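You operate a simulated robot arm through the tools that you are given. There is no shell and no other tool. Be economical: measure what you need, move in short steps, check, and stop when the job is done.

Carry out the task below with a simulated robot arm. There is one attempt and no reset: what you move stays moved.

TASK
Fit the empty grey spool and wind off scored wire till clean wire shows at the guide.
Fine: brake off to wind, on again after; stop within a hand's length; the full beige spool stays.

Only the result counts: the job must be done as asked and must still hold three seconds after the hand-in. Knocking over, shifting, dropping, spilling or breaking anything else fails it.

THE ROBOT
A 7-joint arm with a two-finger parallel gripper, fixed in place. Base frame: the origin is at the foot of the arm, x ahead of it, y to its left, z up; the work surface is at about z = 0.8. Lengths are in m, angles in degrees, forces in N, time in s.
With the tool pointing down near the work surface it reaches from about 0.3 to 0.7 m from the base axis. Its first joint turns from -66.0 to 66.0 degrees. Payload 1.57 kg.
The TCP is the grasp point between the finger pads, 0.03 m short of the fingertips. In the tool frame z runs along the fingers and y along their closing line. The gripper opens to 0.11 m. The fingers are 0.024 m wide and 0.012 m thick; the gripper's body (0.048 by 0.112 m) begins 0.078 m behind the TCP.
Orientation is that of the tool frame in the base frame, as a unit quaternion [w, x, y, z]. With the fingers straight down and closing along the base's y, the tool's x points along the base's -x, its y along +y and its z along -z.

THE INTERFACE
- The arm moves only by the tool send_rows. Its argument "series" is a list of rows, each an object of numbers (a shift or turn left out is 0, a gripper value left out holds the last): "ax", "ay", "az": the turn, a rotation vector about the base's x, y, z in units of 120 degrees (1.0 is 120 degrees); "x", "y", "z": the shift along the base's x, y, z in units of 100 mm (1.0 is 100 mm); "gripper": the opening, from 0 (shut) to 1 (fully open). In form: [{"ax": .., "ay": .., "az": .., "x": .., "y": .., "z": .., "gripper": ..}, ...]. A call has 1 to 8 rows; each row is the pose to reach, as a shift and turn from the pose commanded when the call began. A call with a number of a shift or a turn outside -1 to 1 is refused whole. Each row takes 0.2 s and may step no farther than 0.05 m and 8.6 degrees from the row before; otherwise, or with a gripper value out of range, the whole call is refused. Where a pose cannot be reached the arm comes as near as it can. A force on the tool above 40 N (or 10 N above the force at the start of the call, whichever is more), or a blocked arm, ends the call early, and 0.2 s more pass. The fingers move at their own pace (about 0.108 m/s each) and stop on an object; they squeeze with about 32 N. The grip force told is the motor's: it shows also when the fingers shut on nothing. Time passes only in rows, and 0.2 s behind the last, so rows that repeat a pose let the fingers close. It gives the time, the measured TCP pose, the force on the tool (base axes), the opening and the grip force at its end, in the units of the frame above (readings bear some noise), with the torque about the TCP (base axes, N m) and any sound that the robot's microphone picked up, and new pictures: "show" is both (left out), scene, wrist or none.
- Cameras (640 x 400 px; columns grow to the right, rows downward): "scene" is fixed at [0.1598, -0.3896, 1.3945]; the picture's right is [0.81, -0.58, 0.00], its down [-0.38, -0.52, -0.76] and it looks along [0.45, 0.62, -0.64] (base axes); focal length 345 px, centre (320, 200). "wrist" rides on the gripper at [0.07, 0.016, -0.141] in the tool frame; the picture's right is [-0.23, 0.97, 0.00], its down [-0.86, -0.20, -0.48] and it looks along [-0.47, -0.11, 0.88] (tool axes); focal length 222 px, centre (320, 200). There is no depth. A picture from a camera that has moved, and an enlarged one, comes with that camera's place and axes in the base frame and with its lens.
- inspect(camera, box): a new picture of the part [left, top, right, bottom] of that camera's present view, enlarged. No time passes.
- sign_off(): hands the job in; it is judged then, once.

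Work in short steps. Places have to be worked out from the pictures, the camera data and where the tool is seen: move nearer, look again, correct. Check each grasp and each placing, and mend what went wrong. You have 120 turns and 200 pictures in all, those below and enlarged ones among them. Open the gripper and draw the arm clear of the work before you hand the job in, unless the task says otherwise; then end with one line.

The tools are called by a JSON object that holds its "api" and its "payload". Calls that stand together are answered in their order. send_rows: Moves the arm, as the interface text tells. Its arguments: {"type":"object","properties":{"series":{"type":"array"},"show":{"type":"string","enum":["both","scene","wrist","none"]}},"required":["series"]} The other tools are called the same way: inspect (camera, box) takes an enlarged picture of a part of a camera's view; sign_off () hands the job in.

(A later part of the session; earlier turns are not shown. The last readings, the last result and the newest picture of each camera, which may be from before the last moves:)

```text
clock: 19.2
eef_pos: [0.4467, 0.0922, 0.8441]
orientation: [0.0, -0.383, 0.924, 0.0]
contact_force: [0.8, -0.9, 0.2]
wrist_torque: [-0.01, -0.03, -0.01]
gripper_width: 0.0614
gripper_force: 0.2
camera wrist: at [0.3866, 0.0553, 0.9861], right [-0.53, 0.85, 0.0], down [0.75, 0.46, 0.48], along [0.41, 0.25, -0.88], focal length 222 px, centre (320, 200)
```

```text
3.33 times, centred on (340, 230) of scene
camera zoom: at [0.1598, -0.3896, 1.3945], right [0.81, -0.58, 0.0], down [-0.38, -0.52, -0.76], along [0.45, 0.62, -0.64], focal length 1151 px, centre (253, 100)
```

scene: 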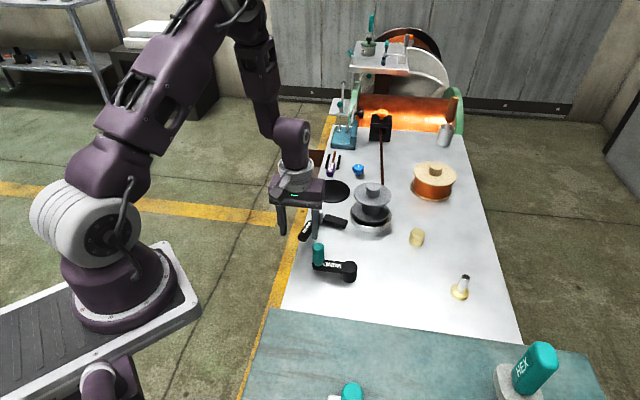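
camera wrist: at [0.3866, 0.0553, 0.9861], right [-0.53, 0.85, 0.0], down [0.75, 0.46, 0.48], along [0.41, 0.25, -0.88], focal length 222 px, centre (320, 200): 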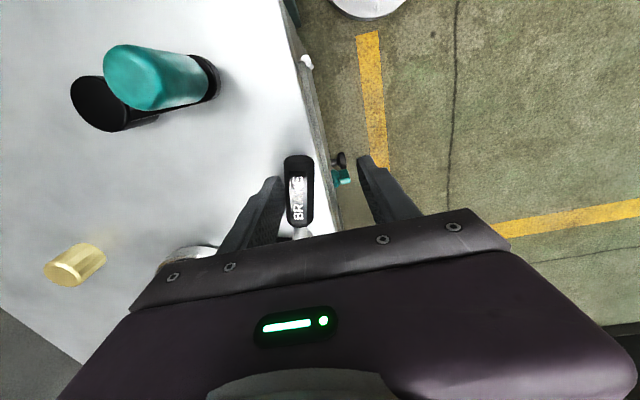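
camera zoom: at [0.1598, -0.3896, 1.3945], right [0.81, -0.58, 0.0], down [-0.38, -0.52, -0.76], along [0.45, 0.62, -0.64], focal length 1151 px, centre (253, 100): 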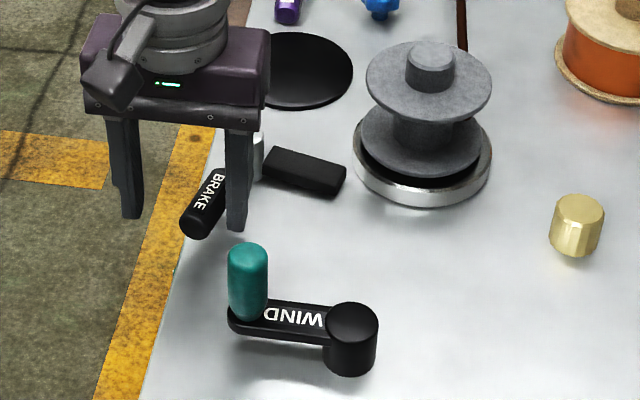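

The lever and shoe turn together freely; clockwise swings the shoe away = off. I continue around the post's arc to its stop.

{"api": "send_rows", "payload": {"series": [{"x": -0.023, "y": 0.093, "az": -0.0583}, {"x": -0.035, "y": 0.188, "az": -0.1167}, {"x": -0.036, "y": 0.283, "az": -0.175}, {"x": -0.025, "y": 0.377, "az": -0.233}, {"x": -0.025, "y": 0.377, "az": -0.233}]}}

{"api": "inspect", "payload": {"camera": "scene", "box": [280, 170, 400, 290]}}

```text
clock: 20.4
eef_pos: [0.4431, 0.1303, 0.8443]
orientation: [0.001, -0.147, 0.989, 0.0]
contact_force: [-0.5, -1.6, 1.1]
wrist_torque: [-0.03, 0.01, -0.03]
gripper_width: 0.0612
gripper_force: 0.3
camera wrist: at [0.3731, 0.1263, 0.9853], right [-0.07, 1.0, 0.0], down [0.88, 0.06, 0.48], along [0.48, 0.03, -0.88], focal length 222 px, centre (320, 200)
```

scene: 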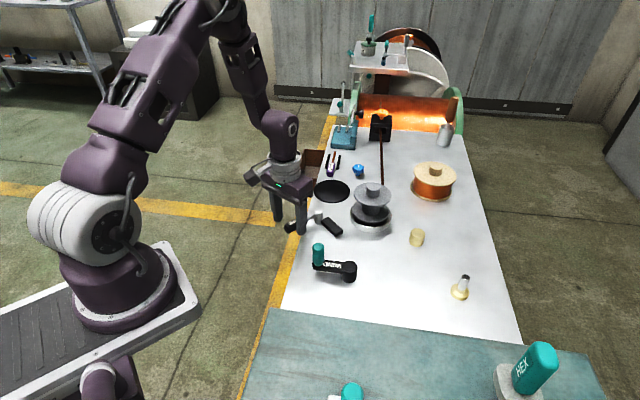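
wrist: 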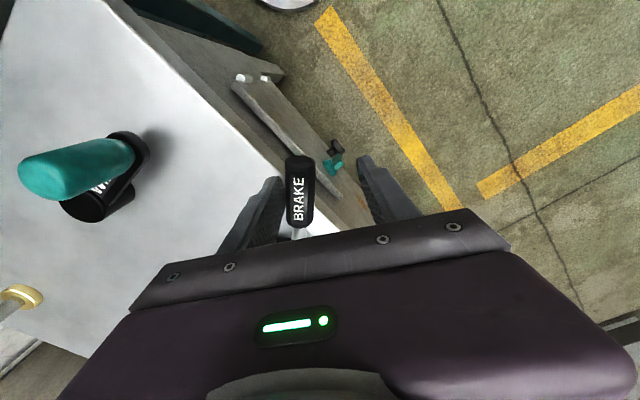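

```text
3.33 times, centred on (340, 230) of scene
camera zoom: at [0.1597, -0.3896, 1.3945], right [0.81, -0.58, 0.0], down [-0.38, -0.52, -0.76], along [0.45, 0.62, -0.64], focal length 1151 px, centre (253, 100)
```

zoom: 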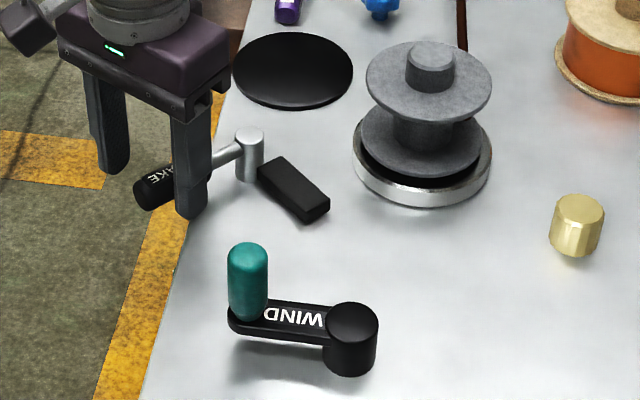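

Now about 45° off, no stop yet. I push 14° more to look for the stop.

{"api": "send_rows", "payload": {"series": [{"x": 0.02, "y": 0.093, "az": -0.0583}, {"x": 0.05, "y": 0.185, "az": -0.1167}, {"x": 0.05, "y": 0.185, "az": -0.1167}], "show": "none"}}

{"api": "inspect", "payload": {"camera": "scene", "box": [280, 170, 400, 290]}}

```text
clock: 21.2
eef_pos: [0.4496, 0.1484, 0.8442]
orientation: [0.0, -0.025, 1.0, 0.0]
contact_force: [0.9, -0.9, -0.7]
wrist_torque: [-0.02, 0.04, -0.01]
gripper_width: 0.0614
gripper_force: 0.2
```

```text
3.33 times, centred on (340, 230) of scene
camera zoom: at [0.1598, -0.3896, 1.3945], right [0.81, -0.58, 0.0], down [-0.38, -0.52, -0.76], along [0.45, 0.62, -0.64], focal length 1151 px, centre (253, 100)
```

zoom: 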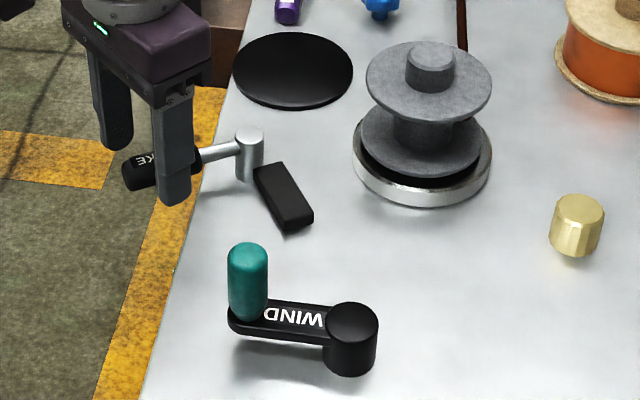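

Brake is ~58° off with the shoe well clear. I rise and go above the crank knob at ≈(0.432, −0.003).

{"api": "send_rows", "payload": {"series": [{"z": 0.4}, {"z": 0.8}, {"z": 0.95, "y": -0.3}, {"z": 0.95, "y": -0.7}, {"z": 0.95, "y": -1.0, "x": -0.1}, {"z": 0.95, "y": -1.0, "x": -0.17}, {"z": 0.95, "y": -1.0, "x": -0.17}], "show": "none"}}

{"api": "send_rows", "payload": {"series": [{"y": -0.3, "z": 0.1}, {"y": -0.51, "z": 0.1}, {"y": -0.51, "z": 0.1}]}}

{"api": "inspect", "payload": {"camera": "scene", "box": [280, 170, 400, 290]}}

```text
clock: 22.8
eef_pos: [0.4317, 0.0478, 0.9395]
orientation: [0.001, -0.027, 1.0, -0.001]
contact_force: [0.0, -0.6, 0.0]
wrist_torque: [0.02, 0.01, 0.0]
gripper_width: 0.0607
gripper_force: 0.1
```

```text
clock: 23.6
eef_pos: [0.4327, -0.0003, 0.9502]
orientation: [0.0, -0.027, 1.0, -0.001]
contact_force: [1.0, -0.4, 0.6]
wrist_torque: [0.02, -0.01, -0.01]
gripper_width: 0.0607
gripper_force: 0.1
camera wrist: at [0.3619, 0.0123, 1.0902], right [0.17, 0.98, 0.0], down [0.86, -0.15, 0.48], along [0.47, -0.08, -0.88], focal length 222 px, centre (320, 200)
```

scene: 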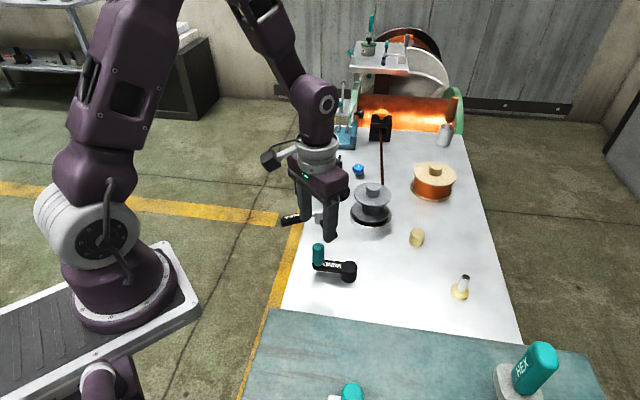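
wrist: 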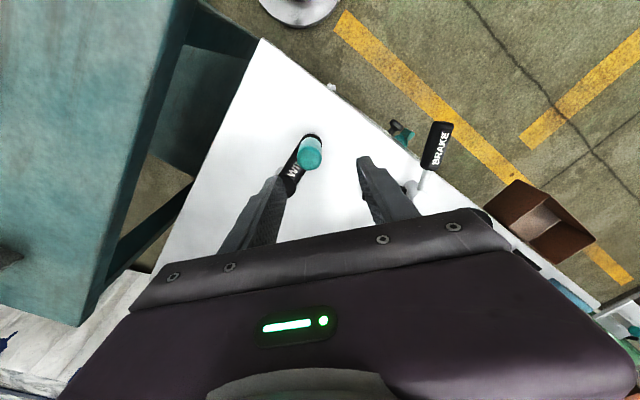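

```text
3.33 times, centred on (340, 230) of scene
camera zoom: at [0.1598, -0.3896, 1.3945], right [0.81, -0.58, 0.0], down [-0.38, -0.52, -0.76], along [0.45, 0.62, -0.64], focal length 1151 px, centre (253, 100)
```

zoom: 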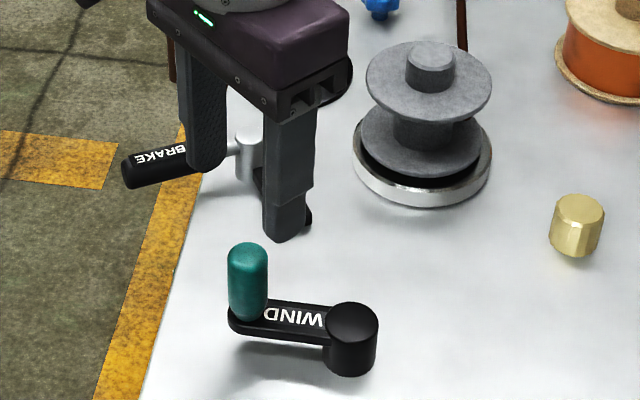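

The knob appears slightly behind and right of the TCP; I zoom for precise position.

{"api": "inspect", "payload": {"camera": "wrist", "box": [260, 110, 360, 210]}}

```text
4.00 times, centred on (310, 160) of wrist
camera zoom: at [0.3619, 0.0123, 1.0902], right [0.17, 0.98, 0.0], down [0.86, -0.15, 0.48], along [0.47, -0.08, -0.88], focal length 888 px, centre (360, 360)
```

zoom: 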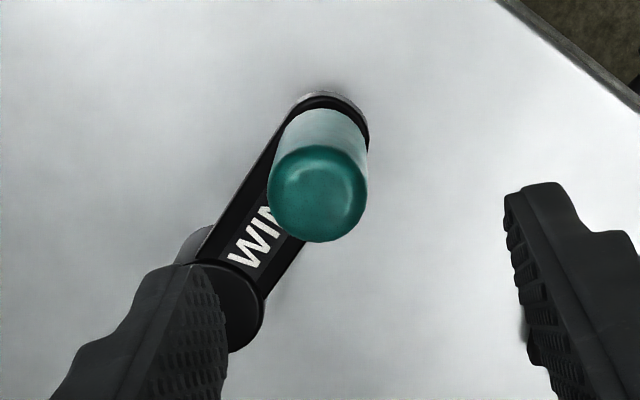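

Knob ≈(0.428, −0.010), pivot ≈(0.474, −0.055), radius ≈0.064. I descend over the knob and close.

{"api": "send_rows", "payload": {"series": [{"x": -0.047, "y": -0.1}, {"x": -0.047, "y": -0.1, "z": -0.3}, {"x": -0.047, "y": -0.1, "z": -0.6}, {"x": -0.047, "y": -0.1, "z": -0.8}, {"x": -0.047, "y": -0.1, "z": -0.8, "gripper": 0.3}, {"x": -0.047, "y": -0.1, "z": -0.8, "gripper": 0.0}, {"x": -0.047, "y": -0.1, "z": -0.8, "gripper": 0.0}]}}

{"api": "inspect", "payload": {"camera": "scene", "box": [280, 170, 400, 290]}}

{"api": "inspect", "payload": {"camera": "scene", "box": [340, 90, 440, 190]}}

```text
clock: 25.2
eef_pos: [0.4282, -0.013, 0.869]
orientation: [-0.001, -0.027, 1.0, 0.0]
contact_force: [-4.4, 4.8, -7.7]
wrist_torque: [0.05, -0.98, -0.02]
gripper_width: 0.0226
gripper_force: 34.9
camera wrist: at [0.3571, 0.0009, 1.0107], right [0.18, 0.98, 0.0], down [0.86, -0.15, 0.48], along [0.47, -0.08, -0.88], focal length 222 px, centre (320, 200)
```

scene: 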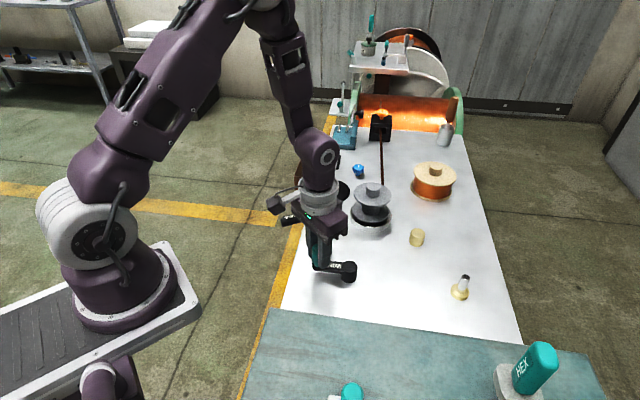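
wrist: 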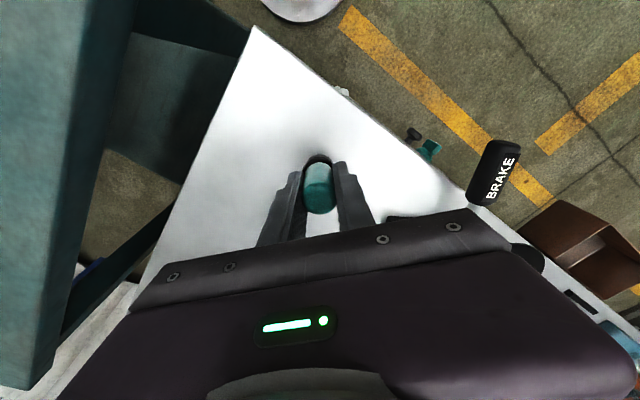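

```text
3.33 times, centred on (340, 230) of scene
camera zoom: at [0.1597, -0.3895, 1.3945], right [0.81, -0.58, 0.0], down [-0.38, -0.52, -0.76], along [0.45, 0.62, -0.64], focal length 1151 px, centre (253, 100)
```

zoom: 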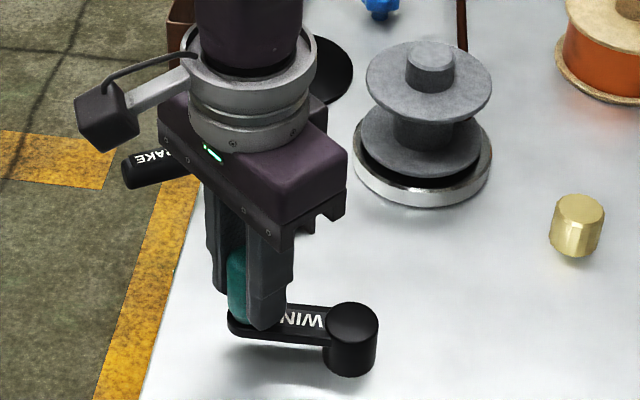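

```text
4.00 times, centred on (390, 140) of scene
camera zoom: at [0.1597, -0.3895, 1.3945], right [0.81, -0.58, 0.0], down [-0.38, -0.52, -0.76], along [0.45, 0.62, -0.64], focal length 1381 px, centre (40, 440)
```

zoom: 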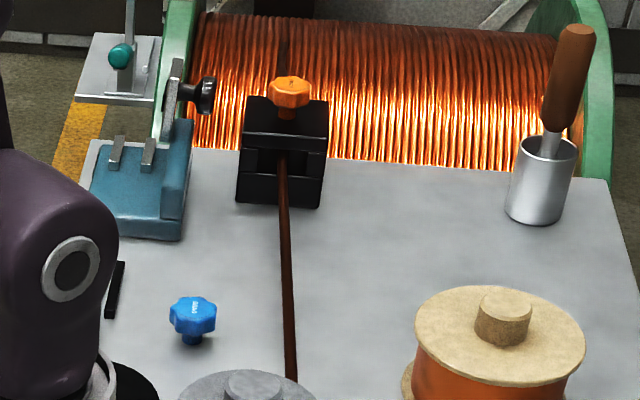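

Knob gripped, guide still visible. I turn the crank 45° clockwise (the side on which the wire already lies on the hub) and see whether wire moves.

{"api": "send_rows", "payload": {"series": [{"x": 0.14, "y": 0.104}, {"x": 0.294, "y": 0.168}, {"x": 0.46, "y": 0.19}, {"x": 0.46, "y": 0.19}], "show": "none"}}

{"api": "inspect", "payload": {"camera": "scene", "box": [280, 90, 440, 290]}}

```text
clock: 26.2
eef_pos: [0.475, 0.0086, 0.8701]
orientation: [0.002, -0.026, 1.0, 0.0]
contact_force: [1.9, 23.9, -15.3]
wrist_torque: [-0.06, -0.96, -0.01]
gripper_width: 0.0226
gripper_force: 35.1
```

```text
2.00 times, centred on (360, 190) of scene
camera zoom: at [0.1601, -0.389, 1.3946], right [0.81, -0.58, 0.0], down [-0.38, -0.52, -0.76], along [0.45, 0.62, -0.64], focal length 690 px, centre (240, 220)
```

zoom: 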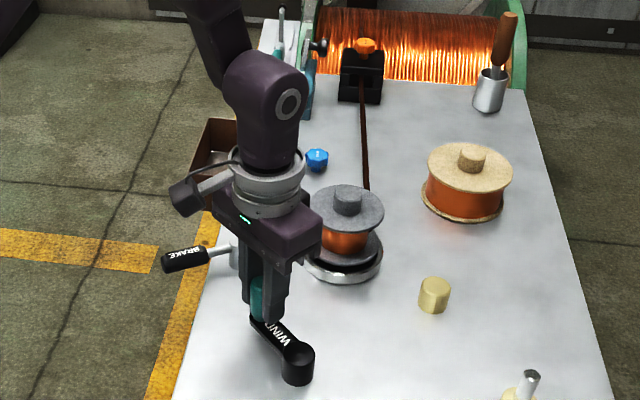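

The crank turned and the hub shows wound copper. I check the guide closely.

{"api": "inspect", "payload": {"camera": "scene", "box": [350, 95, 410, 200]}}

{"api": "inspect", "payload": {"camera": "scene", "box": [340, 170, 400, 240]}}

```text
3.81 times, centred on (380, 148) of scene
camera zoom: at [0.1601, -0.389, 1.3946], right [0.81, -0.58, 0.0], down [-0.38, -0.52, -0.76], along [0.45, 0.62, -0.64], focal length 1315 px, centre (91, 400)
```

zoom: 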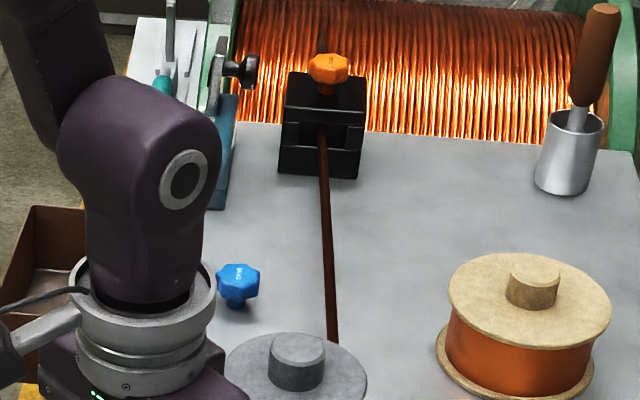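

```text
5.71 times, centred on (370, 205) of scene
camera zoom: at [0.1601, -0.389, 1.3946], right [0.81, -0.58, 0.0], down [-0.38, -0.52, -0.76], along [0.45, 0.62, -0.64], focal length 1973 px, centre (34, 171)
```

zoom: 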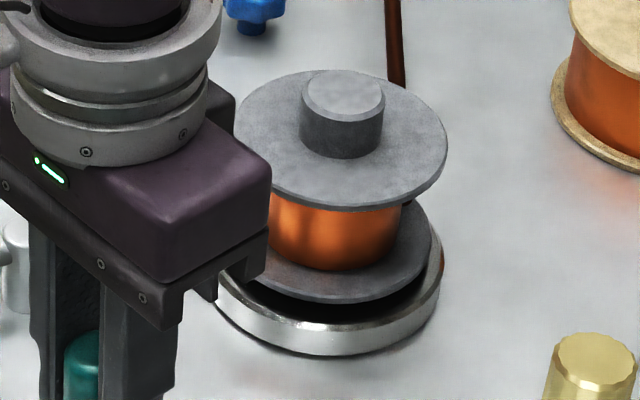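

Winding works; the wire at the guide is still dark. Another 45° with a slightly larger radius (the forces pulled outward).

{"api": "send_rows", "payload": {"series": [{"x": 0.173, "y": 0.015}, {"x": 0.335, "y": -0.06}, {"x": 0.474, "y": -0.166}, {"x": 0.474, "y": -0.166}], "show": "none"}}

{"api": "inspect", "payload": {"camera": "scene", "box": [340, 90, 440, 190]}}

```text
clock: 27.2
eef_pos: [0.5228, -0.0105, 0.8674]
orientation: [-0.001, -0.026, 1.0, -0.001]
contact_force: [-0.4, -0.3, 10.8]
wrist_torque: [0.2, 1.1, 0.0]
gripper_width: 0.0225
gripper_force: 34.8
```

```text
4.00 times, centred on (390, 140) of scene
camera zoom: at [0.1596, -0.3896, 1.3945], right [0.81, -0.58, 0.0], down [-0.38, -0.52, -0.76], along [0.45, 0.62, -0.64], focal length 1381 px, centre (40, 440)
```

zoom: 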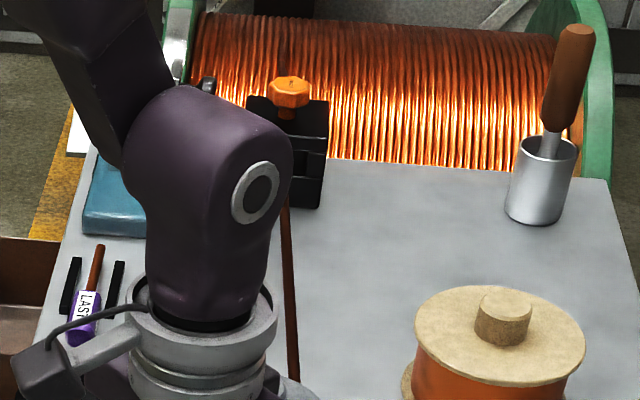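

Forces are low now. Continue 75° more clockwise to get the arm out of the guide's line of sight.

{"api": "send_rows", "payload": {"series": [{"x": 0.106, "y": -0.139}, {"x": 0.173, "y": -0.301}, {"x": 0.196, "y": -0.474}, {"x": 0.173, "y": -0.647}, {"x": 0.106, "y": -0.809}, {"x": 0.106, "y": -0.809}], "show": "none"}}

{"api": "inspect", "payload": {"camera": "scene", "box": [310, 90, 450, 270]}}

```text
clock: 28.6
eef_pos: [0.5321, -0.09, 0.8699]
orientation: [-0.001, -0.027, 1.0, 0.002]
contact_force: [-12.4, 9.4, -0.2]
wrist_torque: [0.02, -0.12, -0.05]
gripper_width: 0.0224
gripper_force: 34.9
```

```text
2.22 times, centred on (380, 180) of scene
camera zoom: at [0.1595, -0.3894, 1.3946], right [0.81, -0.58, 0.0], down [-0.38, -0.52, -0.76], along [0.45, 0.62, -0.64], focal length 767 px, centre (187, 244)
```

zoom: 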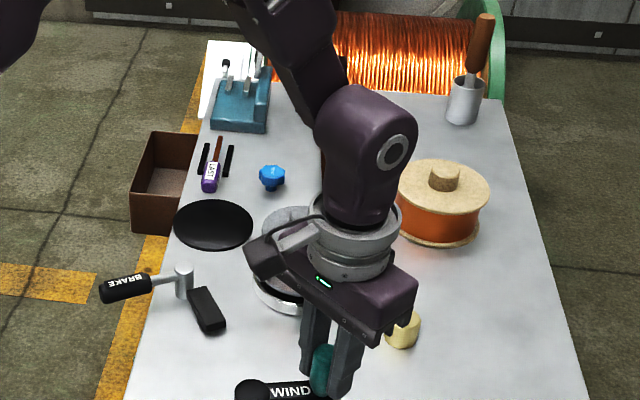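

The arm hides the guide here; I continue to about −110° and look again.

{"api": "send_rows", "payload": {"series": [{"x": -0.176, "y": -0.141}, {"x": -0.374, "y": -0.255}, {"x": -0.6, "y": -0.295}, {"x": -0.826, "y": -0.255}, {"x": -0.826, "y": -0.255}], "show": "none"}}

{"api": "inspect", "payload": {"camera": "scene", "box": [310, 90, 450, 270]}}

```text
clock: 29.8
eef_pos: [0.4502, -0.1164, 0.8697]
orientation: [-0.003, -0.026, 1.0, 0.0]
contact_force: [-6.3, -12.6, 15.1]
wrist_torque: [-0.23, 0.92, 0.03]
gripper_width: 0.0227
gripper_force: 35.4
```

```text
2.22 times, centred on (380, 180) of scene
camera zoom: at [0.1594, -0.3898, 1.3945], right [0.81, -0.58, 0.0], down [-0.38, -0.52, -0.76], along [0.45, 0.62, -0.64], focal length 767 px, centre (187, 244)
```

zoom: 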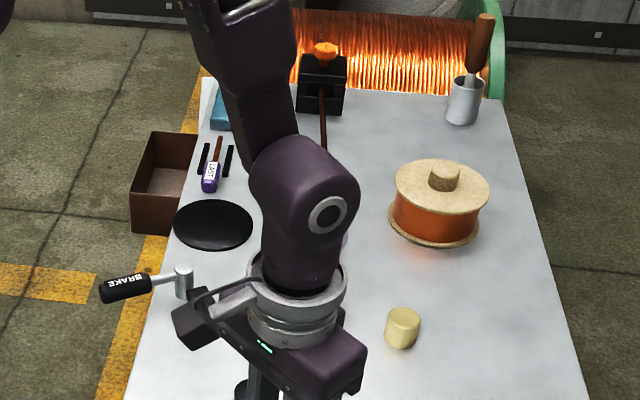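

{"api": "inspect", "payload": {"camera": "scene", "box": [360, 95, 410, 150]}}

```text
7.27 times, centred on (385, 122) of scene
camera zoom: at [0.1594, -0.3898, 1.3945], right [0.81, -0.58, 0.0], down [-0.38, -0.52, -0.76], along [0.45, 0.62, -0.64], focal length 2511 px, centre (-153, 764)
```

zoom: 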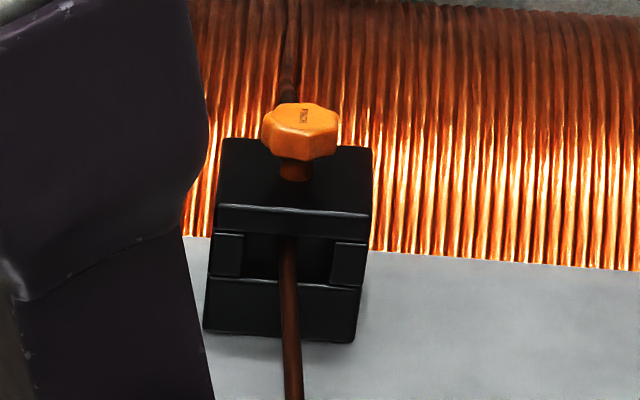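

Wire at the guide is still brown (scored). Continue 80° more.

{"api": "send_rows", "payload": {"series": [{"x": -0.208, "y": 0.104}, {"x": -0.356, "y": 0.28}, {"x": -0.434, "y": 0.495}, {"x": -0.434, "y": 0.725}, {"x": -0.434, "y": 0.725}], "show": "none"}}

{"api": "inspect", "payload": {"camera": "scene", "box": [340, 95, 410, 150]}}

{"api": "inspect", "payload": {"camera": "scene", "box": [280, 150, 440, 310]}}

```text
clock: 31.0
eef_pos: [0.4086, -0.0455, 0.8693]
orientation: [0.004, -0.026, 1.0, -0.001]
contact_force: [27.1, -6.0, 0.0]
wrist_torque: [0.29, -0.12, -0.04]
gripper_width: 0.0229
gripper_force: 35.5
```

```text
7.27 times, centred on (375, 122) of scene
camera zoom: at [0.1604, -0.3897, 1.3944], right [0.81, -0.58, 0.0], down [-0.38, -0.52, -0.76], along [0.44, 0.62, -0.64], focal length 2511 px, centre (-80, 764)
```

zoom: 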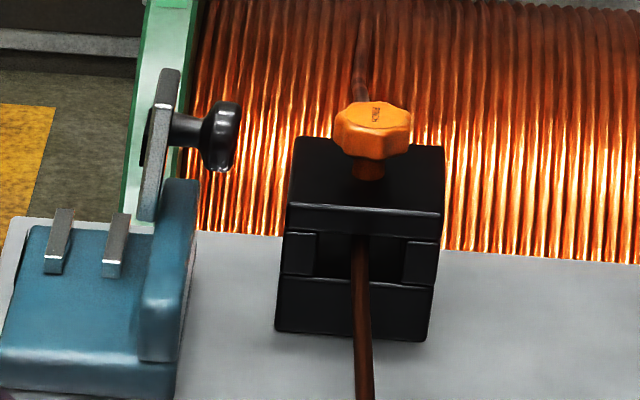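

```text
2.50 times, centred on (360, 230) of scene
camera zoom: at [0.1604, -0.3897, 1.3944], right [0.81, -0.58, 0.0], down [-0.38, -0.52, -0.76], along [0.44, 0.62, -0.64], focal length 863 px, centre (220, 125)
```

zoom: 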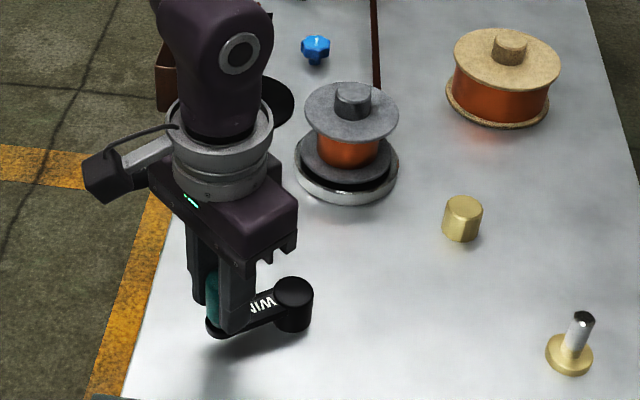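

Still brown, but lighter. Refine the circle centre to (0.475, −0.054), and continue to 90°, completing just over one turn.

{"api": "send_rows", "payload": {"series": [{"x": 0.127, "y": 0.2}, {"x": 0.272, "y": 0.373}, {"x": 0.468, "y": 0.486}, {"x": 0.69, "y": 0.525}, {"x": 0.69, "y": 0.525}], "show": "none"}}

{"api": "inspect", "payload": {"camera": "scene", "box": [340, 95, 410, 150]}}

```text
clock: 32.2
eef_pos: [0.4771, 0.0086, 0.8713]
orientation: [-0.001, -0.026, 1.0, 0.0]
contact_force: [-0.8, -0.4, -26.4]
wrist_torque: [0.05, 0.19, -0.02]
gripper_width: 0.0227
gripper_force: 35.6
```

```text
7.27 times, centred on (375, 122) of scene
camera zoom: at [0.1602, -0.3896, 1.3945], right [0.81, -0.58, 0.0], down [-0.38, -0.52, -0.76], along [0.45, 0.62, -0.64], focal length 2511 px, centre (-80, 764)
```

zoom: 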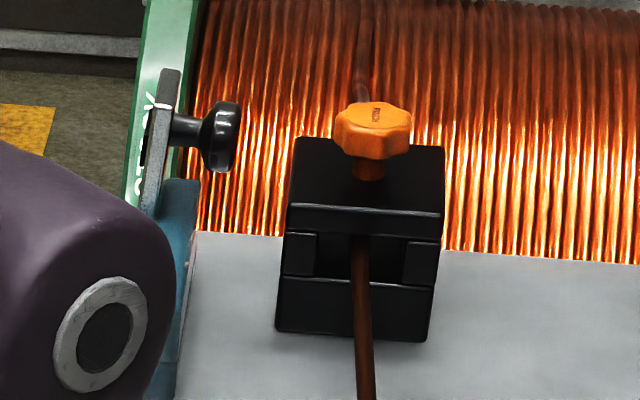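

The reel turns and the wire is still brown. I relax and re-grip to clear the vertical strain, then go on with 20° steps.

{"api": "send_rows", "payload": {"series": [{"gripper": 0.26}, {"gripper": 0.26}, {"gripper": 0.0}, {"gripper": 0.0}], "show": "none"}}

{"api": "send_rows", "payload": {"series": [{"x": 0.222, "y": -0.039}, {"x": 0.418, "y": -0.152}, {"x": 0.563, "y": -0.325}, {"x": 0.64, "y": -0.537}, {"x": 0.64, "y": -0.763}, {"x": 0.563, "y": -0.975}], "show": "none"}}

{"api": "send_rows", "payload": {"series": [{"x": -0.145, "y": -0.173}, {"x": -0.341, "y": -0.286}, {"x": -0.563, "y": -0.325}, {"x": -0.785, "y": -0.286}], "show": "none"}}

{"api": "inspect", "payload": {"camera": "scene", "box": [340, 95, 410, 150]}}

```text
clock: 33.2
eef_pos: [0.4779, 0.0077, 0.8717]
orientation: [0.001, -0.027, 1.0, 0.0]
contact_force: [0.4, -1.3, 8.0]
wrist_torque: [0.06, -0.24, -0.02]
gripper_width: 0.0225
gripper_force: 35.4
```

```text
clock: 34.6
eef_pos: [0.5314, -0.0881, 0.8693]
orientation: [0.0, -0.027, 1.0, 0.001]
contact_force: [-12.1, 6.6, 24.7]
wrist_torque: [0.11, 0.28, -0.01]
gripper_width: 0.0224
gripper_force: 35.3
```

```text
clock: 35.6
eef_pos: [0.4521, -0.1174, 0.869]
orientation: [-0.001, -0.027, 1.0, 0.002]
contact_force: [2.7, 1.8, -5.1]
wrist_torque: [-0.25, 0.09, 0.0]
gripper_width: 0.0226
gripper_force: 34.5
```

```text
7.27 times, centred on (375, 122) of scene
camera zoom: at [0.1599, -0.3895, 1.3945], right [0.81, -0.58, 0.0], down [-0.38, -0.52, -0.76], along [0.45, 0.62, -0.64], focal length 2511 px, centre (-80, 764)
```

zoom: 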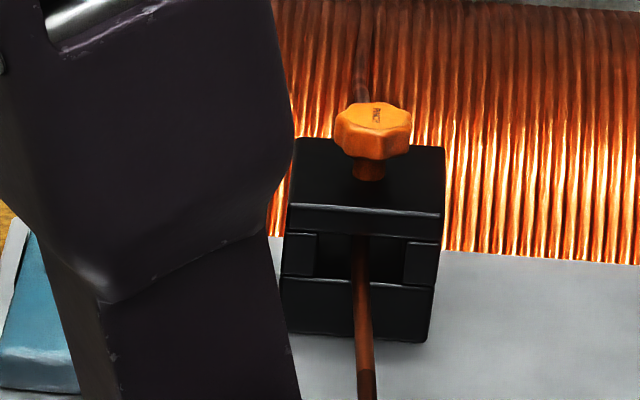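

A colour change has just passed the guide. I zoom in to compare it with the LAST sample.

{"api": "inspect", "payload": {"camera": "scene", "box": [370, 122, 390, 162]}}

{"api": "inspect", "payload": {"camera": "scene", "box": [318, 140, 350, 185]}}

```text
10.00 times, centred on (380, 142) of scene
camera zoom: at [0.1599, -0.3895, 1.3945], right [0.81, -0.58, 0.0], down [-0.38, -0.52, -0.76], along [0.45, 0.62, -0.64], focal length 3452 px, centre (-280, 780)
```

zoom: 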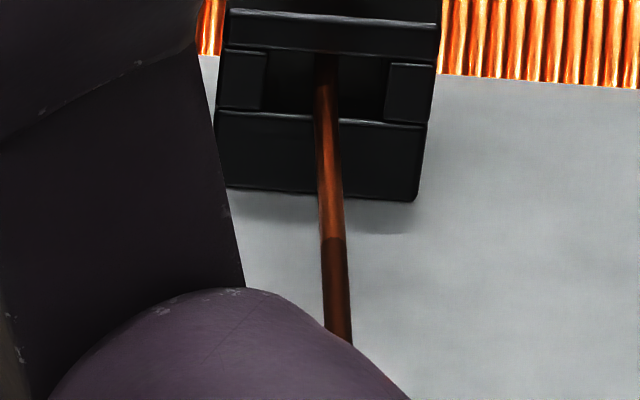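

```text
8.89 times, centred on (334, 162) of scene
camera zoom: at [0.1599, -0.3895, 1.3945], right [0.81, -0.58, 0.0], down [-0.38, -0.52, -0.76], along [0.45, 0.62, -0.64], focal length 3069 px, centre (196, 533)
```

zoom: 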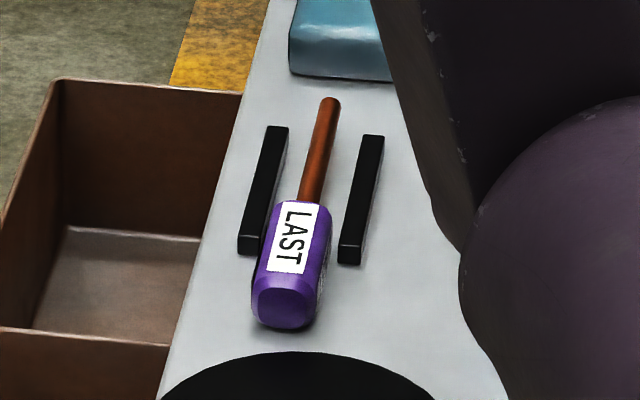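

The lighter wire now resembles the sample's copper colour. I check the upstream wire between reel and guide, and the wound wire, to judge whether this is the clean wire.

{"api": "inspect", "payload": {"camera": "scene", "box": [365, 85, 395, 125]}}

{"api": "inspect", "payload": {"camera": "scene", "box": [376, 122, 384, 150]}}

```text
10.00 times, centred on (380, 105) of scene
camera zoom: at [0.1599, -0.3895, 1.3945], right [0.81, -0.58, 0.0], down [-0.38, -0.52, -0.76], along [0.45, 0.62, -0.64], focal length 3452 px, centre (-280, 1150)
```

zoom: 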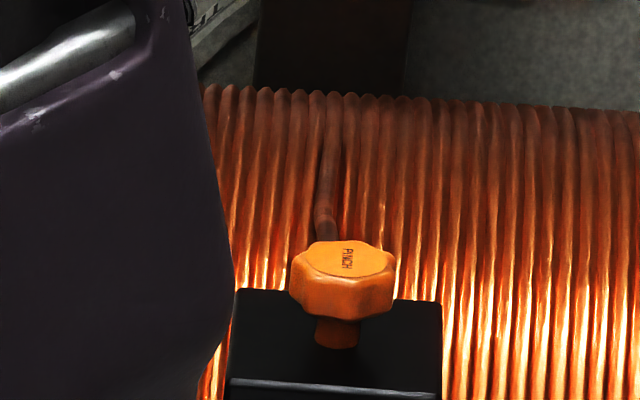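

```text
14.29 times, centred on (380, 136) of scene
camera zoom: at [0.1599, -0.3895, 1.3945], right [0.81, -0.58, 0.0], down [-0.38, -0.52, -0.76], along [0.45, 0.62, -0.64], focal length 4932 px, centre (-537, 1114)
```

zoom: 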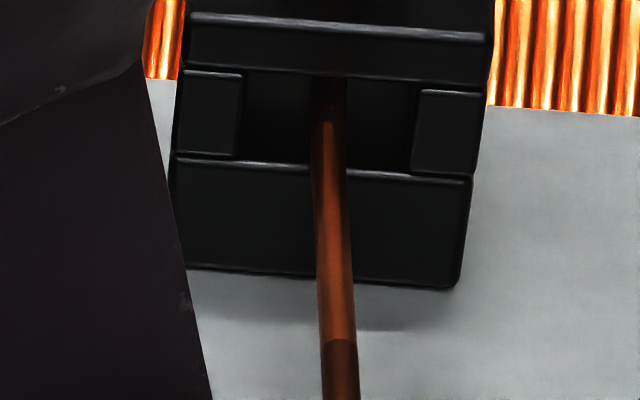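

The feed from the reel now looks the same as the wire at the guide: clean copper, with the dark-to-clean boundary just past the guide. I stop winding, release the knob and rise.

{"api": "send_rows", "payload": {"series": [{"gripper": 0.3}, {"gripper": 0.55}, {"gripper": 0.55}, {"z": 0.3}, {"z": 0.6}, {"z": 0.8}, {"z": 0.8}]}}

{"api": "inspect", "payload": {"camera": "scene", "box": [360, 110, 400, 170]}}

```text
clock: 37.2
eef_pos: [0.4539, -0.1186, 0.9485]
orientation: [-0.001, -0.026, 1.0, 0.001]
contact_force: [-0.3, -0.1, -0.4]
wrist_torque: [0.02, -0.01, -0.02]
gripper_width: 0.0604
gripper_force: 0.0
camera wrist: at [0.3823, -0.1046, 1.0898], right [0.18, 0.98, 0.0], down [0.86, -0.15, 0.48], along [0.47, -0.08, -0.88], focal length 222 px, centre (320, 200)
```

scene: 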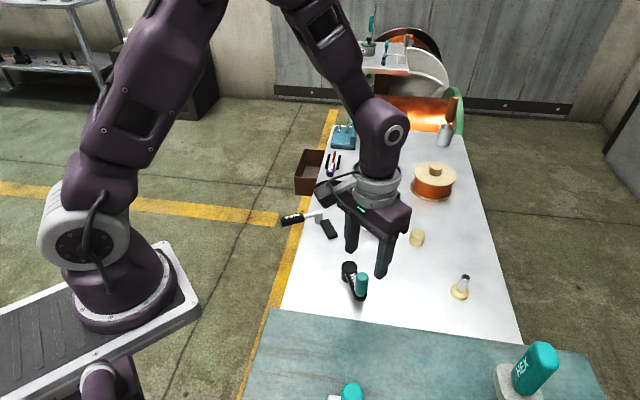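
wrist: 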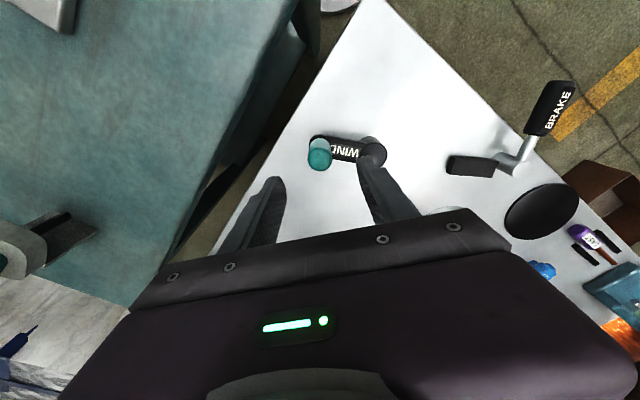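

```text
6.67 times, centred on (380, 140) of scene
camera zoom: at [0.1598, -0.3896, 1.3945], right [0.81, -0.58, 0.0], down [-0.38, -0.52, -0.76], along [0.45, 0.62, -0.64], focal length 2302 px, centre (-80, 600)
```

zoom: 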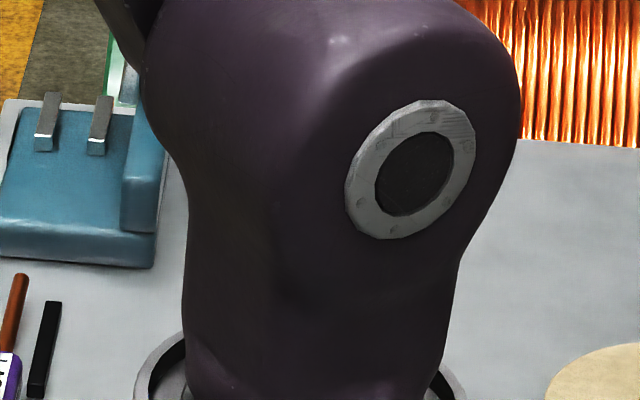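

The crank stays put. Now back to the brake handle (left at about (0.45, 0.13)), keeping height.

{"api": "send_rows", "payload": {"series": [{"y": 0.4}, {"y": 0.8}, {"y": 1.0}], "show": "none"}}

{"api": "send_rows", "payload": {"series": [{"y": 0.4}, {"y": 0.8}, {"y": 1.0}], "show": "none"}}

{"api": "send_rows", "payload": {"series": [{"y": 0.4, "x": -0.03}, {"y": 0.49, "x": -0.04}, {"y": 0.49, "x": -0.04}]}}

{"api": "inspect", "payload": {"camera": "scene", "box": [280, 95, 440, 290]}}

{"api": "inspect", "payload": {"camera": "scene", "box": [360, 95, 400, 155]}}

```text
clock: 38.0
eef_pos: [0.4512, -0.0164, 0.9506]
orientation: [0.0, -0.026, 1.0, 0.0]
contact_force: [-0.2, 0.2, 0.1]
wrist_torque: [0.0, -0.02, 0.0]
gripper_width: 0.0605
gripper_force: 0.1
```

```text
clock: 38.8
eef_pos: [0.4514, 0.0828, 0.9505]
orientation: [0.0, -0.026, 1.0, 0.0]
contact_force: [0.6, -0.8, 0.7]
wrist_torque: [0.01, -0.03, 0.04]
gripper_width: 0.0604
gripper_force: 0.0
```

```text
clock: 39.6
eef_pos: [0.4481, 0.1317, 0.9518]
orientation: [0.0, -0.027, 1.0, 0.0]
contact_force: [0.7, -0.1, 0.9]
wrist_torque: [-0.01, 0.01, 0.01]
gripper_width: 0.0606
gripper_force: 0.0
camera wrist: at [0.3771, 0.145, 1.0915], right [0.18, 0.98, 0.0], down [0.86, -0.15, 0.48], along [0.47, -0.08, -0.88], focal length 222 px, centre (320, 200)
```

scene: 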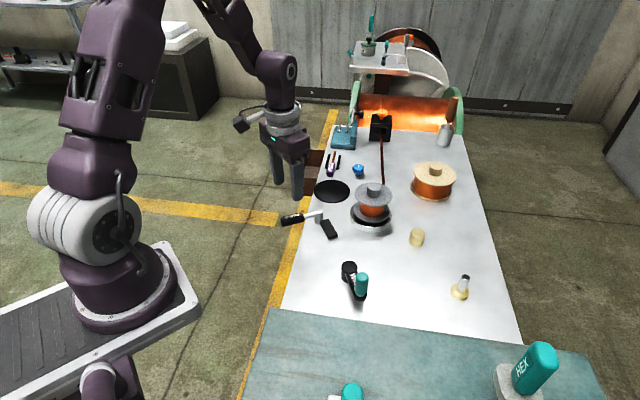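
wrist: 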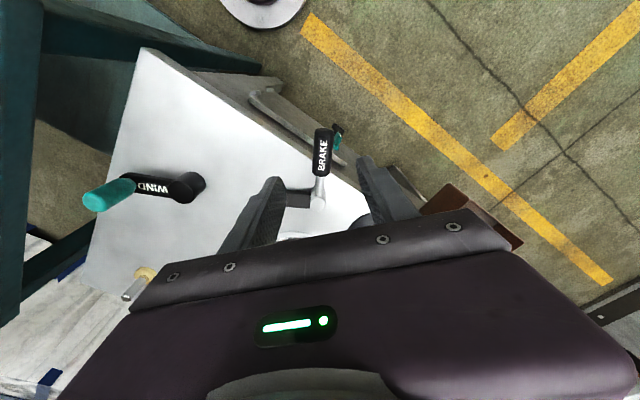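

```text
2.05 times, centred on (360, 192) of scene
camera zoom: at [0.1598, -0.3896, 1.3945], right [0.81, -0.58, 0.0], down [-0.38, -0.52, -0.76], along [0.45, 0.62, -0.64], focal length 708 px, centre (238, 215)
```

zoom: 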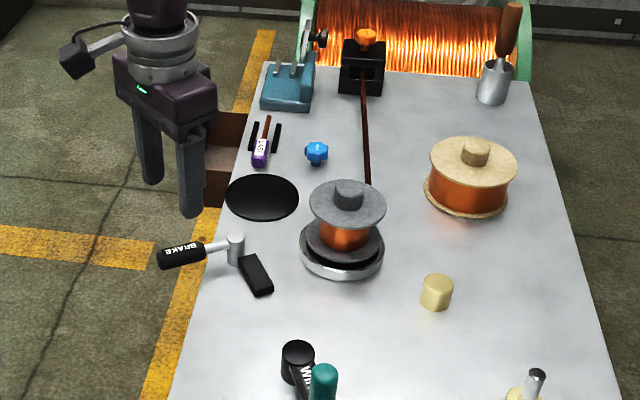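

```text
6.67 times, centred on (380, 125) of scene
camera zoom: at [0.1598, -0.3896, 1.3945], right [0.81, -0.58, 0.0], down [-0.38, -0.52, -0.76], along [0.45, 0.62, -0.64], focal length 2302 px, centre (-80, 700)
```

zoom: 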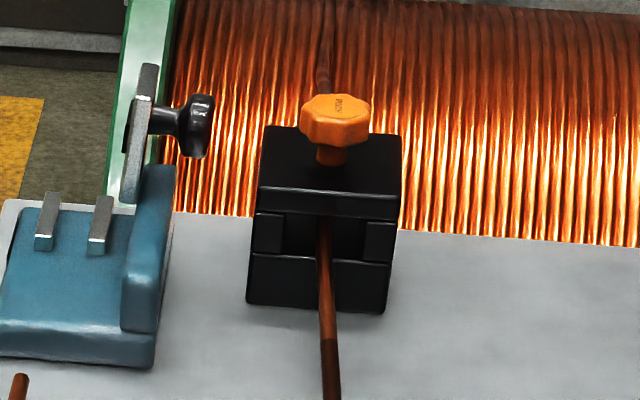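

With the arm clear, I inspect the whole wire in detail before locking the brake.

{"api": "inspect", "payload": {"camera": "scene", "box": [368, 120, 392, 190]}}

{"api": "inspect", "payload": {"camera": "scene", "box": [368, 88, 392, 118]}}

{"api": "inspect", "payload": {"camera": "scene", "box": [320, 145, 345, 180]}}

{"api": "inspect", "payload": {"camera": "scene", "box": [345, 175, 400, 240]}}

```text
5.71 times, centred on (380, 155) of scene
camera zoom: at [0.1598, -0.3896, 1.3945], right [0.81, -0.58, 0.0], down [-0.38, -0.52, -0.76], along [0.45, 0.62, -0.64], focal length 1973 px, centre (-23, 457)
```

zoom: 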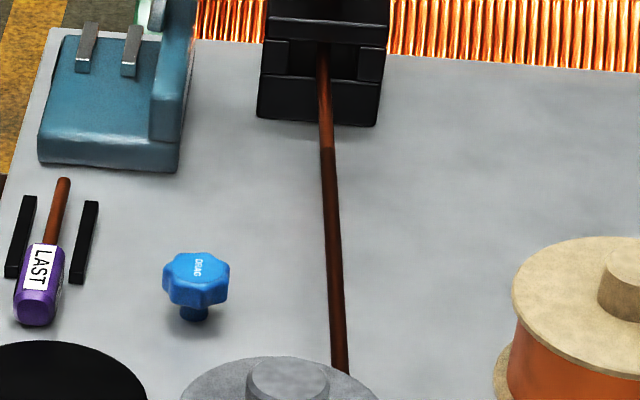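

```text
13.33 times, centred on (380, 103) of scene
camera zoom: at [0.1598, -0.3896, 1.3945], right [0.81, -0.58, 0.0], down [-0.38, -0.52, -0.76], along [0.45, 0.62, -0.64], focal length 4603 px, centre (-480, 1493)
```

zoom: 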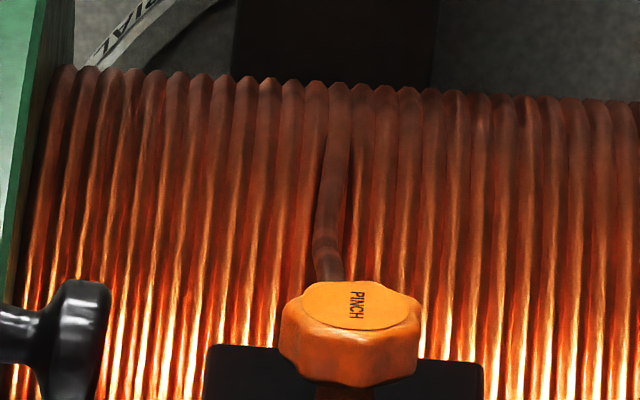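

```text
11.43 times, centred on (332, 162) of scene
camera zoom: at [0.1598, -0.3896, 1.3945], right [0.81, -0.58, 0.0], down [-0.38, -0.52, -0.76], along [0.45, 0.62, -0.64], focal length 3946 px, centre (177, 629)
```

zoom: 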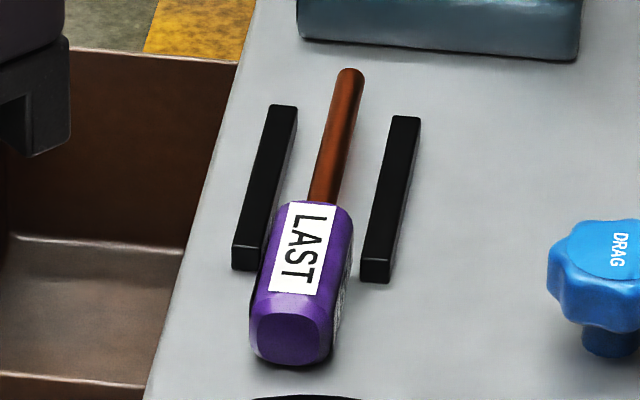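

```text
6.15 times, centred on (372, 208) of scene
camera zoom: at [0.1598, -0.3896, 1.3945], right [0.81, -0.58, 0.0], down [-0.38, -0.52, -0.76], along [0.45, 0.62, -0.64], focal length 2125 px, centre (-3, 154)
```

zoom: 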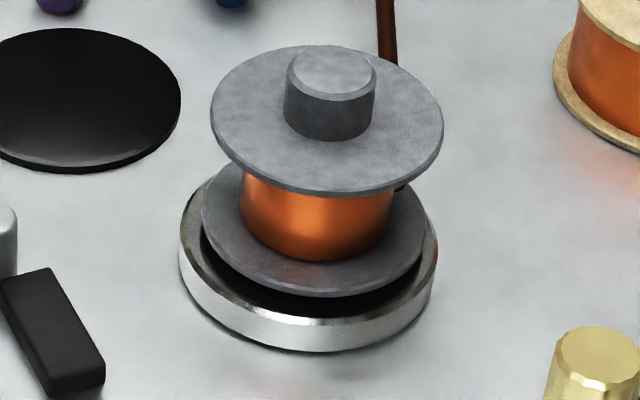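

Clean copper from the reel to ~6 cm past the guide, boundary clear: good. Now descend astride the brake handle (≈(0.45, 0.135)).

{"api": "send_rows", "payload": {"series": [{"z": -0.3}, {"z": -0.6}, {"z": -0.9}, {"z": -1.0}], "show": "none"}}

{"api": "inspect", "payload": {"camera": "wrist", "box": [200, 100, 440, 250]}}

```text
clock: 40.6
eef_pos: [0.4494, 0.1315, 0.8502]
orientation: [0.0, -0.026, 1.0, 0.0]
contact_force: [-0.6, 0.1, -0.8]
wrist_torque: [0.01, -0.01, 0.01]
gripper_width: 0.0605
gripper_force: 0.1
```

```text
2.67 times, centred on (320, 175) of wrist
camera zoom: at [0.3789, 0.1453, 0.9912], right [0.18, 0.98, 0.0], down [0.86, -0.15, 0.48], along [0.47, -0.08, -0.88], focal length 592 px, centre (320, 267)
```

zoom: 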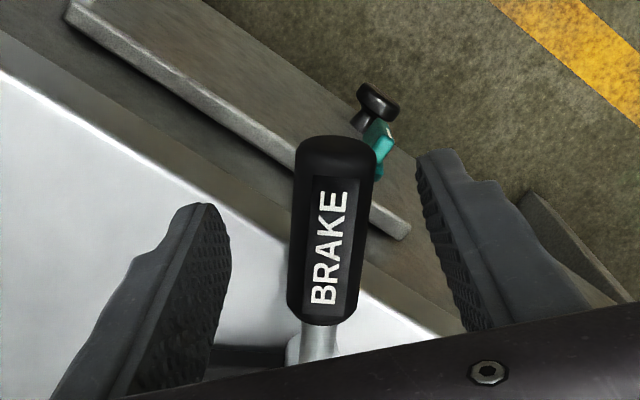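

I sweep the handle back counter-clockwise along the post's arc.

{"api": "send_rows", "payload": {"series": [{"x": -0.012, "y": -0.086, "az": 0.0583}, {"x": -0.015, "y": -0.176, "az": 0.1167}, {"x": -0.006, "y": -0.265, "az": 0.175}, {"x": 0.013, "y": -0.353, "az": 0.233}, {"x": 0.043, "y": -0.437, "az": 0.2917}, {"x": 0.083, "y": -0.518, "az": 0.35}, {"x": 0.133, "y": -0.592, "az": 0.4083}, {"x": 0.133, "y": -0.592, "az": 0.4083}], "show": "none"}}

{"api": "inspect", "payload": {"camera": "scene", "box": [280, 170, 400, 290]}}

```text
clock: 42.4
eef_pos: [0.4641, 0.0722, 0.8493]
orientation: [0.001, -0.439, 0.898, 0.0]
contact_force: [-0.1, 0.0, -0.2]
wrist_torque: [0.03, 0.04, 0.0]
gripper_width: 0.0608
gripper_force: 0.4
```

```text
3.33 times, centred on (340, 230) of scene
camera zoom: at [0.1597, -0.3896, 1.3945], right [0.81, -0.58, 0.0], down [-0.38, -0.52, -0.76], along [0.45, 0.62, -0.64], focal length 1151 px, centre (253, 100)
```

zoom: 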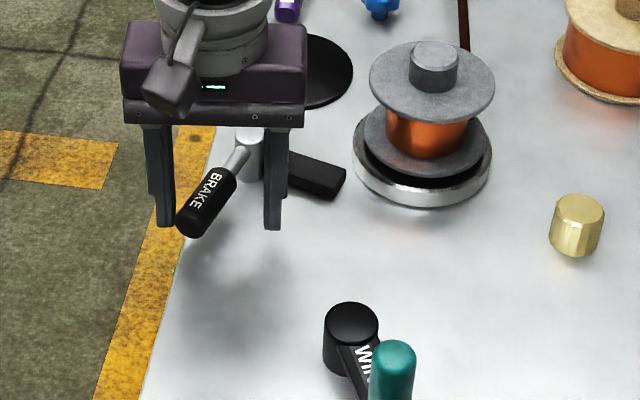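

About 17° remain. Continue slowly until the original position or stop.

{"api": "send_rows", "payload": {"series": [{"x": 0.058, "y": -0.069, "az": 0.05}, {"x": 0.115, "y": -0.121, "az": 0.1}, {"x": 0.15, "y": -0.146, "az": 0.125}, {"x": 0.15, "y": -0.146, "az": 0.125}], "show": "none"}}

{"api": "inspect", "payload": {"camera": "scene", "box": [280, 170, 400, 290]}}

```text
clock: 43.4
eef_pos: [0.4786, 0.0574, 0.8494]
orientation: [0.0, -0.553, 0.833, 0.001]
contact_force: [0.6, -0.1, -0.3]
wrist_torque: [0.01, -0.03, 0.0]
gripper_width: 0.0608
gripper_force: 0.1
```

```text
3.33 times, centred on (340, 230) of scene
camera zoom: at [0.1598, -0.3896, 1.3945], right [0.81, -0.58, 0.0], down [-0.38, -0.52, -0.76], along [0.45, 0.62, -0.64], focal length 1151 px, centre (253, 100)
```

zoom: 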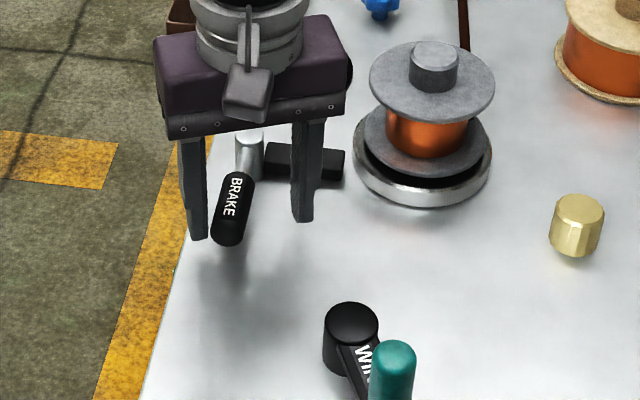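

The lever is back where it began. I press a little further to make sure it's against its stop.

{"api": "send_rows", "payload": {"series": [{"x": 0.02, "y": -0.017, "az": 0.017}, {"x": 0.04, "y": -0.034, "az": 0.033}, {"x": 0.06, "y": -0.049, "az": 0.05}, {"x": 0.06, "y": -0.049, "az": 0.05}], "show": "none"}}

{"api": "inspect", "payload": {"camera": "scene", "box": [280, 170, 400, 290]}}

```text
clock: 44.4
eef_pos: [0.4834, 0.0521, 0.8491]
orientation: [-0.001, -0.595, 0.804, 0.0]
contact_force: [-12.6, 11.5, -0.5]
wrist_torque: [0.05, 0.24, -0.38]
gripper_width: 0.0736
gripper_force: 7.0
```

```text
3.33 times, centred on (340, 230) of scene
camera zoom: at [0.1595, -0.3893, 1.3946], right [0.81, -0.58, 0.0], down [-0.38, -0.52, -0.76], along [0.45, 0.62, -0.64], focal length 1151 px, centre (253, 100)
```

zoom: 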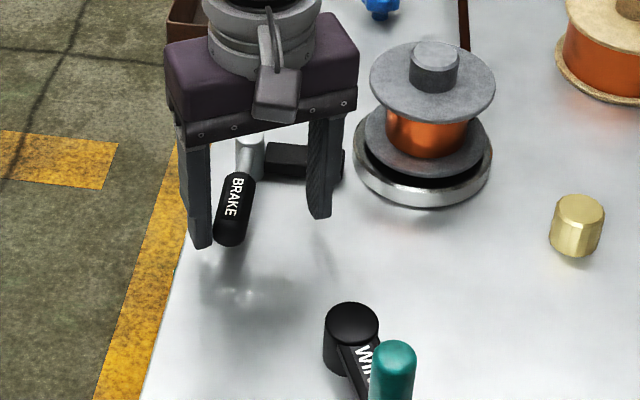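

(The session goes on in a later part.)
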